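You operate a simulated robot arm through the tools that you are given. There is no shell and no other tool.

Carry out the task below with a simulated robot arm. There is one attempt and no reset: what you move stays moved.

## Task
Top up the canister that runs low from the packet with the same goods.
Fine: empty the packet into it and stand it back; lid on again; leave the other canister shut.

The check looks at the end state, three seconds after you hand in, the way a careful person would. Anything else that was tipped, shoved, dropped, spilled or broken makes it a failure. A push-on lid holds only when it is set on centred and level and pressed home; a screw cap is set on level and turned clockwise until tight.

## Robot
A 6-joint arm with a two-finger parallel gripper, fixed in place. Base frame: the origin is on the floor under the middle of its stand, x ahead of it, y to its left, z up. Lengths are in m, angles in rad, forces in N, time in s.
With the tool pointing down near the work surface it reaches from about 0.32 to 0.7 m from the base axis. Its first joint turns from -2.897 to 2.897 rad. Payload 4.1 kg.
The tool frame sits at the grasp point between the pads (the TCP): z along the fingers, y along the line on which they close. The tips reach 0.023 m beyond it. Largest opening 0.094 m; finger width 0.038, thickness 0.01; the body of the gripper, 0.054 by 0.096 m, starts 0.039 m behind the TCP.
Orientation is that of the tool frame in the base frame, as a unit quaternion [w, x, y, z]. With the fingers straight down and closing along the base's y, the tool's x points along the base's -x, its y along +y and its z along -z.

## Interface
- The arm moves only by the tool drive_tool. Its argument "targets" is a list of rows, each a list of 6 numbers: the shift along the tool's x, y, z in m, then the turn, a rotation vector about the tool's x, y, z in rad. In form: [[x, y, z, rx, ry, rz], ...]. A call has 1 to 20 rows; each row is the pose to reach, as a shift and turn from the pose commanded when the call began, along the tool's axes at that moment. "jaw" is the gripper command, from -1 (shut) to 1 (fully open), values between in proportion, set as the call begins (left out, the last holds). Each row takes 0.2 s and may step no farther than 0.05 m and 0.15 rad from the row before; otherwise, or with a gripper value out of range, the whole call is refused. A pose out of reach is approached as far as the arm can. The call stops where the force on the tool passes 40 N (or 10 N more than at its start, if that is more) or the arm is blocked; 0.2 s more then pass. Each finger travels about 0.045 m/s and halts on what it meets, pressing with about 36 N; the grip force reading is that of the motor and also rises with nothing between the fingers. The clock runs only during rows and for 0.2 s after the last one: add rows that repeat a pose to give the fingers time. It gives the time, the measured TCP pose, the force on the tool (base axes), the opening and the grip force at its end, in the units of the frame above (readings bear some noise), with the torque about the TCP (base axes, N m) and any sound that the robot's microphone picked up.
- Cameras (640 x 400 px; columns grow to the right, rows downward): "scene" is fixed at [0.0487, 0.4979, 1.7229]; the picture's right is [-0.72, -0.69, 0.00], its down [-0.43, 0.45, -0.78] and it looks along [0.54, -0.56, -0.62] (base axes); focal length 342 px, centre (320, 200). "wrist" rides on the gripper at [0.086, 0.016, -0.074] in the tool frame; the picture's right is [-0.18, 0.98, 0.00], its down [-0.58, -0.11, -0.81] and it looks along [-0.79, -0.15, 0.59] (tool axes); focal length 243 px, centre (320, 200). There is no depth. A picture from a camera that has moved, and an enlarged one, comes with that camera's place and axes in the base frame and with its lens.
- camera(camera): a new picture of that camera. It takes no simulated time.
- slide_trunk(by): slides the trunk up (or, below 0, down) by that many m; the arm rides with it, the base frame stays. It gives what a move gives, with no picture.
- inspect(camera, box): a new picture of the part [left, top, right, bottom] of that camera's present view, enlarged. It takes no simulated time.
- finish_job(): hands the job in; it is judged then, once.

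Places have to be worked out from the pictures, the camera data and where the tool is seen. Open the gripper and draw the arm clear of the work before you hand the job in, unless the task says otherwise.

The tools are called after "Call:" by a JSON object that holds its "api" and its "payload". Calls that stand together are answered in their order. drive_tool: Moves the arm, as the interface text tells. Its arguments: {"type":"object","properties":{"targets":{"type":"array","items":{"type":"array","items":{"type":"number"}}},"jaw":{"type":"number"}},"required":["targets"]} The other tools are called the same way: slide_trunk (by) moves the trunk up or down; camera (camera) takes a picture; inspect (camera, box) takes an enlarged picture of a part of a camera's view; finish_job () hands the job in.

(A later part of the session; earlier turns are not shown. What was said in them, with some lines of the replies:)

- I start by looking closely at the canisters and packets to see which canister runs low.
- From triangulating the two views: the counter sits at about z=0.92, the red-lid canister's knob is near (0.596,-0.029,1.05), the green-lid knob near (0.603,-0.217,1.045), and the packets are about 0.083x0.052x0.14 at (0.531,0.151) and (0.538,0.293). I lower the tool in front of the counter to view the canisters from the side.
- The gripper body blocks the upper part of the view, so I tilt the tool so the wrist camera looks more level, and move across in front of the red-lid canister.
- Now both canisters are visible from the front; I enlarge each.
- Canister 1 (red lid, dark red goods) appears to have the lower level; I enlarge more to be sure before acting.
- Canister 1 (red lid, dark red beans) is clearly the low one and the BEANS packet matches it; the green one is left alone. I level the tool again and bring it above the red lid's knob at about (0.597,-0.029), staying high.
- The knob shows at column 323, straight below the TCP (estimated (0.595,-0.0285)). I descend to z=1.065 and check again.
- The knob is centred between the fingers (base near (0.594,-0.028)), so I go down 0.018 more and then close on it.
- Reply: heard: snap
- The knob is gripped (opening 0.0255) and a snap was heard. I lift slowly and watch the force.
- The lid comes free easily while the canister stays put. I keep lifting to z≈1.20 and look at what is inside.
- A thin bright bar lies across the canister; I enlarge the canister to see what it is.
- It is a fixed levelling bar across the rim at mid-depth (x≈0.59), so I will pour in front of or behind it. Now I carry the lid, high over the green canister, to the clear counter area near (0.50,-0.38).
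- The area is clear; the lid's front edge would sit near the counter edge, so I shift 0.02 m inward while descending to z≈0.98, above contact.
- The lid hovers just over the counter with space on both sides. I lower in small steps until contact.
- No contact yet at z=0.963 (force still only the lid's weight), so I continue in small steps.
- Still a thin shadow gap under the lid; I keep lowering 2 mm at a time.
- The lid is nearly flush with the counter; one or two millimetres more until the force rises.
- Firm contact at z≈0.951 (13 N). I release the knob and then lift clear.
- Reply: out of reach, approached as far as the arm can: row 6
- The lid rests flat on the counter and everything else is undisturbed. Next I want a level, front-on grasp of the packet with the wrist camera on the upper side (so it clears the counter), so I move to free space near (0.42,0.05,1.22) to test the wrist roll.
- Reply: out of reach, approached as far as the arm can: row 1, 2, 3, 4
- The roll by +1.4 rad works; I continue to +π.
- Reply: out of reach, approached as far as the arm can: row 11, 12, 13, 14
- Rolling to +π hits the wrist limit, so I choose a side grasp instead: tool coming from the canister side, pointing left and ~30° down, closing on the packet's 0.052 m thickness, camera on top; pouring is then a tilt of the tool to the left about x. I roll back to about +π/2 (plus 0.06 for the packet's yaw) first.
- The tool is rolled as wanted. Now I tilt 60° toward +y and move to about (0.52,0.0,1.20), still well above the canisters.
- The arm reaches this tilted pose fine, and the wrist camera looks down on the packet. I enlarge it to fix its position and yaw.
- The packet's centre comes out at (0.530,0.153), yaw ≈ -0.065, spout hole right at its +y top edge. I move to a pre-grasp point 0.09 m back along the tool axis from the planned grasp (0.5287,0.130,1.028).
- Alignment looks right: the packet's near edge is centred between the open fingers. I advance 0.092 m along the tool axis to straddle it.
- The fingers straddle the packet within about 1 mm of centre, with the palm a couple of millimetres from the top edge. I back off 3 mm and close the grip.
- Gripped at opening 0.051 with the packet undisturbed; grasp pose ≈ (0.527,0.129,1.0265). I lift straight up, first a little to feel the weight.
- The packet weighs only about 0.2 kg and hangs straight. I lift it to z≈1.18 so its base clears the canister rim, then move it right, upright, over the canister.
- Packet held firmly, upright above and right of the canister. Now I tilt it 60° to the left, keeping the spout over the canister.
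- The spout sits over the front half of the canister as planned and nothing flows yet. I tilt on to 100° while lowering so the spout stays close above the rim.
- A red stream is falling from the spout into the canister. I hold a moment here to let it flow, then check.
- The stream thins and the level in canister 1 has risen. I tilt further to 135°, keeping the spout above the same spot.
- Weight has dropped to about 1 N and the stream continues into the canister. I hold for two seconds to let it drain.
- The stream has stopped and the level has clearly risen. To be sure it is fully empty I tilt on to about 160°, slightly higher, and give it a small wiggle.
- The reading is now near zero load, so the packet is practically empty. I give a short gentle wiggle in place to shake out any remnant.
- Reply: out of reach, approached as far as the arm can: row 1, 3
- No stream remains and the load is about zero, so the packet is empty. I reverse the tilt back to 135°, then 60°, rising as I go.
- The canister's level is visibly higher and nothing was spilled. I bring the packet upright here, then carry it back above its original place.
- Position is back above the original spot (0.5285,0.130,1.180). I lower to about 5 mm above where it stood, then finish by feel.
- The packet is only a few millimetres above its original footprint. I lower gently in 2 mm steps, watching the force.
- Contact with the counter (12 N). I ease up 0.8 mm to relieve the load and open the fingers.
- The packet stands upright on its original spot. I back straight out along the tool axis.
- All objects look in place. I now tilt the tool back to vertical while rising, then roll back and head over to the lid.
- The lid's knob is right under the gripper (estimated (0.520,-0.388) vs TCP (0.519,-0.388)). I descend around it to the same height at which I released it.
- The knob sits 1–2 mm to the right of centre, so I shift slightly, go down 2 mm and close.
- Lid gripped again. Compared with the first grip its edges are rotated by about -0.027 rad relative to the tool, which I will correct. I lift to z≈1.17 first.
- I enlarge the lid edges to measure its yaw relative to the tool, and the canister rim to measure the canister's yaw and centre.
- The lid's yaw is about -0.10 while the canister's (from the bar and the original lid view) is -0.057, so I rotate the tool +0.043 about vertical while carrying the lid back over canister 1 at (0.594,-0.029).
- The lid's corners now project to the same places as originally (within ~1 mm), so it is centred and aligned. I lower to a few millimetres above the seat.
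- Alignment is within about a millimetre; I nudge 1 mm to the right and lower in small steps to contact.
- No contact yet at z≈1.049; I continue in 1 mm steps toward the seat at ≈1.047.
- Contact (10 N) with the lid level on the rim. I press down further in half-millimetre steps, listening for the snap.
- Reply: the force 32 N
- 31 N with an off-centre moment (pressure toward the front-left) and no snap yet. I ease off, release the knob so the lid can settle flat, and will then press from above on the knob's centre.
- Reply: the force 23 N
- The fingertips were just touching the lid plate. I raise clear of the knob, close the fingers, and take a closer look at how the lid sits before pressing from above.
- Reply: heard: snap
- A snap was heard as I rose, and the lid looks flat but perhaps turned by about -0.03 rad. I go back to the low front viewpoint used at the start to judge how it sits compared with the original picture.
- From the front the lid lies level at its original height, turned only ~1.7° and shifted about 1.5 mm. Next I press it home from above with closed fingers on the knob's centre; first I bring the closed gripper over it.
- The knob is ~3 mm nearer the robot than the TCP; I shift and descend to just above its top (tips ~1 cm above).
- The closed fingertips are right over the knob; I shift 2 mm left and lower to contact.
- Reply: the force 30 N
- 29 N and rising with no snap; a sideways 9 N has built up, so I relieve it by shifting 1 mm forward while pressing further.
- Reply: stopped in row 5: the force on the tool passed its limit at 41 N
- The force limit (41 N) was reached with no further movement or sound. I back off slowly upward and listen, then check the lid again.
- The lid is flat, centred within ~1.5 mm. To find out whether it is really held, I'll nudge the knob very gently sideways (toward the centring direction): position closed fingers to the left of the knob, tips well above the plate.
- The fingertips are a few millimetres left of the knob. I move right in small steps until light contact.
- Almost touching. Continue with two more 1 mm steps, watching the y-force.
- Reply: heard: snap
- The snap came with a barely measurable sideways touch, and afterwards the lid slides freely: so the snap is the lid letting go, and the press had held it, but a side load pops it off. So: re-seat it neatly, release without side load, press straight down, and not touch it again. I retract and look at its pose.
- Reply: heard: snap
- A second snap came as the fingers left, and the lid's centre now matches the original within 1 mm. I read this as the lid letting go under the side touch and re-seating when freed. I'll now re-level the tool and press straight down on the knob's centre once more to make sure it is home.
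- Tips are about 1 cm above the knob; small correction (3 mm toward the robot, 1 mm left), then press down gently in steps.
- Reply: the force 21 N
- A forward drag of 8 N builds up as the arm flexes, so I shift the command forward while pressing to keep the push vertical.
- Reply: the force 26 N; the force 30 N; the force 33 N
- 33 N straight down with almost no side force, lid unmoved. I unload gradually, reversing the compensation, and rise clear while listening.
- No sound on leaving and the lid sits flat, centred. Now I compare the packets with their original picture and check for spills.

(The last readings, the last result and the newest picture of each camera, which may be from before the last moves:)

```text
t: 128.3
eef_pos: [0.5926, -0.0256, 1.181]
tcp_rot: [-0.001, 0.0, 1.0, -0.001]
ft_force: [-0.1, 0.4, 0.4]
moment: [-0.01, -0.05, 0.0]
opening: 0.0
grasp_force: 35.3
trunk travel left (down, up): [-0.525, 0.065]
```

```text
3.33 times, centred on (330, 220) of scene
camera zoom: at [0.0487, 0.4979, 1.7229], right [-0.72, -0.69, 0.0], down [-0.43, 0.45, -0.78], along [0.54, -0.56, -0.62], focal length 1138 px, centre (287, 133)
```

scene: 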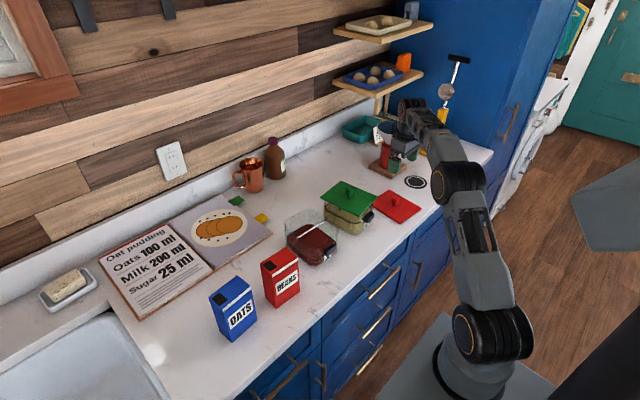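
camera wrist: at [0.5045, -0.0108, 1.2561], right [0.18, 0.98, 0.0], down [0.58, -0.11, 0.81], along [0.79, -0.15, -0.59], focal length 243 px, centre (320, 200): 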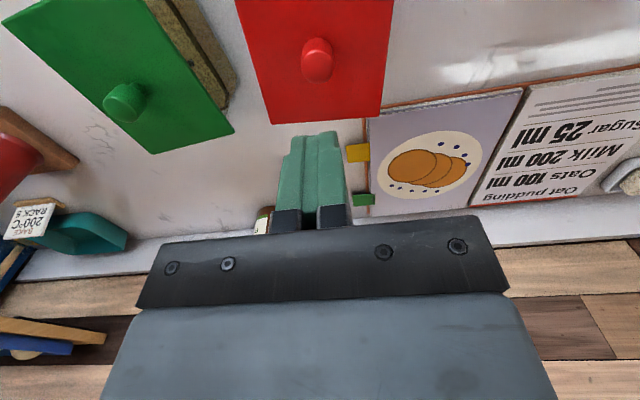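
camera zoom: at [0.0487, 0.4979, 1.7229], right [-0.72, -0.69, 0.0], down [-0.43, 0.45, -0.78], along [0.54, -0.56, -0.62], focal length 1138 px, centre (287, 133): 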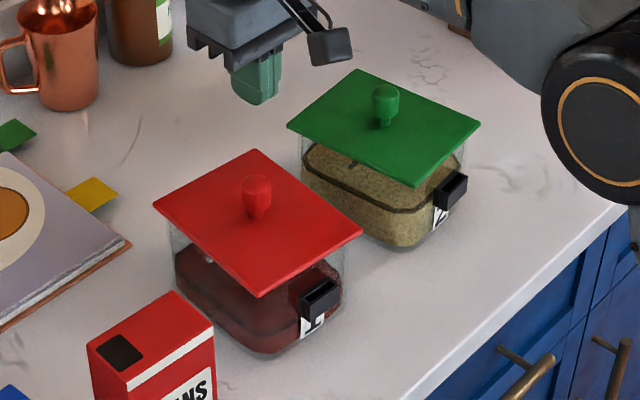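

The packet is within ~2 mm of its original place, the counter is clean, and the green canister is untouched and shut. I open the gripper and draw the arm back to its starting pose.

Call:
{"api": "drive_tool", "payload": {"targets": [[0, 0, -0.005, 0, 0, 0], [0.01, -0.004, -0.01, 0, 0, 0], [0.04, -0.017, -0.02, 0, 0, 0], [0.08, -0.035, -0.035, 0, 0, 0], [0.12, -0.053, -0.05, 0, 0, 0], [0.16, -0.07, -0.07, 0, 0, 0], [0.195, -0.085, -0.085, 0, 0, 0], [0.23, -0.1, -0.1, 0, 0, 0], [0.256, -0.112, -0.11, 0, 0, 0], [0.256, -0.112, -0.11, 0, 0, 0]], "jaw": 1}}

Call:
{"api": "camera", "payload": {"camera": "scene"}}

Call:
{"api": "camera", "payload": {"camera": "wrist"}}

Call:
{"api": "inspect", "payload": {"camera": "wrist", "box": [240, 60, 440, 220]}}

```text
t: 130.5
eef_pos: [0.3362, -0.1406, 1.2917]
tcp_rot: [-0.001, 0.0, 1.0, 0.0]
ft_force: [0.2, 0.4, 0.7]
moment: [0.03, 0.0, 0.01]
opening: 0.094
grasp_force: 0.1
trunk travel left (down, up): [-0.525, 0.065]
```

```text
taken
```

scene: 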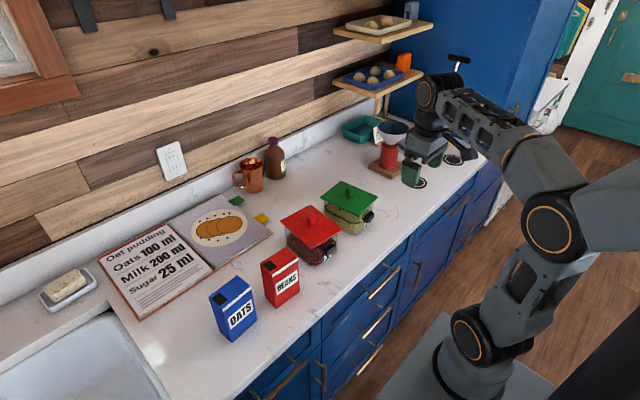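

```text
taken
camera wrist: at [0.2498, -0.1241, 1.3673], right [0.18, 0.98, 0.0], down [0.58, -0.11, 0.81], along [0.79, -0.15, -0.59], focal length 243 px, centre (320, 200)
```

wrist: 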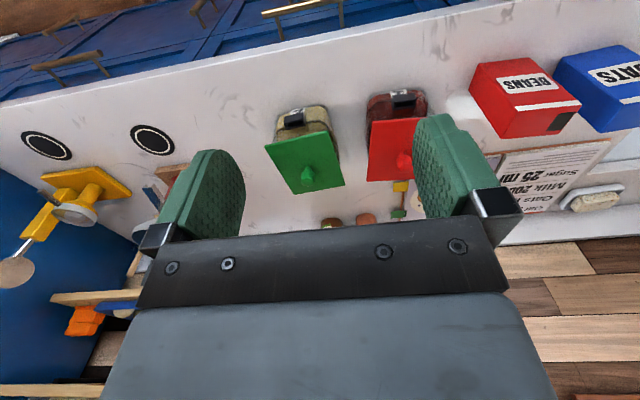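

```text
2.50 times, centred on (340, 140) of wrist
camera zoom: at [0.2498, -0.1241, 1.3673], right [0.18, 0.98, 0.0], down [0.58, -0.11, 0.81], along [0.79, -0.15, -0.59], focal length 606 px, centre (270, 350)
```

zoom: 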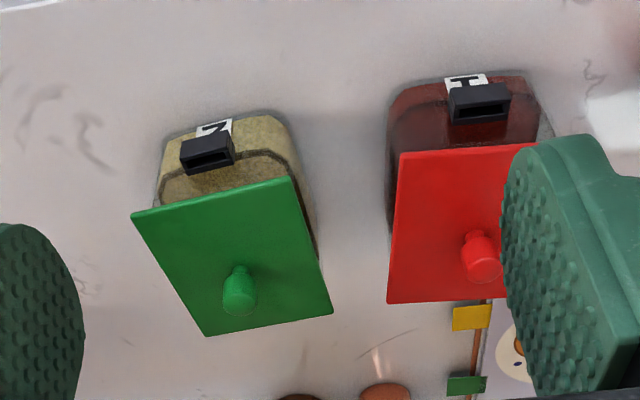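

Everything is in place: beans in canister 1, its lid centred, level and pressed down, the empty packet standing where it was, the other canister still shut, and the arm clear with the gripper open. I hand in the job.

Call:
{"api": "finish_job", "payload": {}}

```text
The job is handed in.
```

I emptied the BEANS packet into canister 1 (red lid), the one that was running low. The lid is back on, and the packet stands within about 2 mm of where it started. I left the green-lid canister and the OATS packet alone, and I saw nothing spilled on the counter.

- **Packet empty:** the load on the gripper fell from about 2–3 N to near zero. I also tilted the packet to about 160° and wiggled it, and nothing more came out.
- **Lid:** it sits flat and centred within about 1 mm, turned about 2° from its original position. I pressed it straight down with about 33 N and have not touched it since.
- **Less certain:** I did not test whether the lid is gripping after that last press. When I nudged the knob earlier, it snapped loose, then snapped again as the fingers left. I took the second snap as it re-seating, but a further side test could have loosened it again.

The gripper is open and the arm is back near its starting position.
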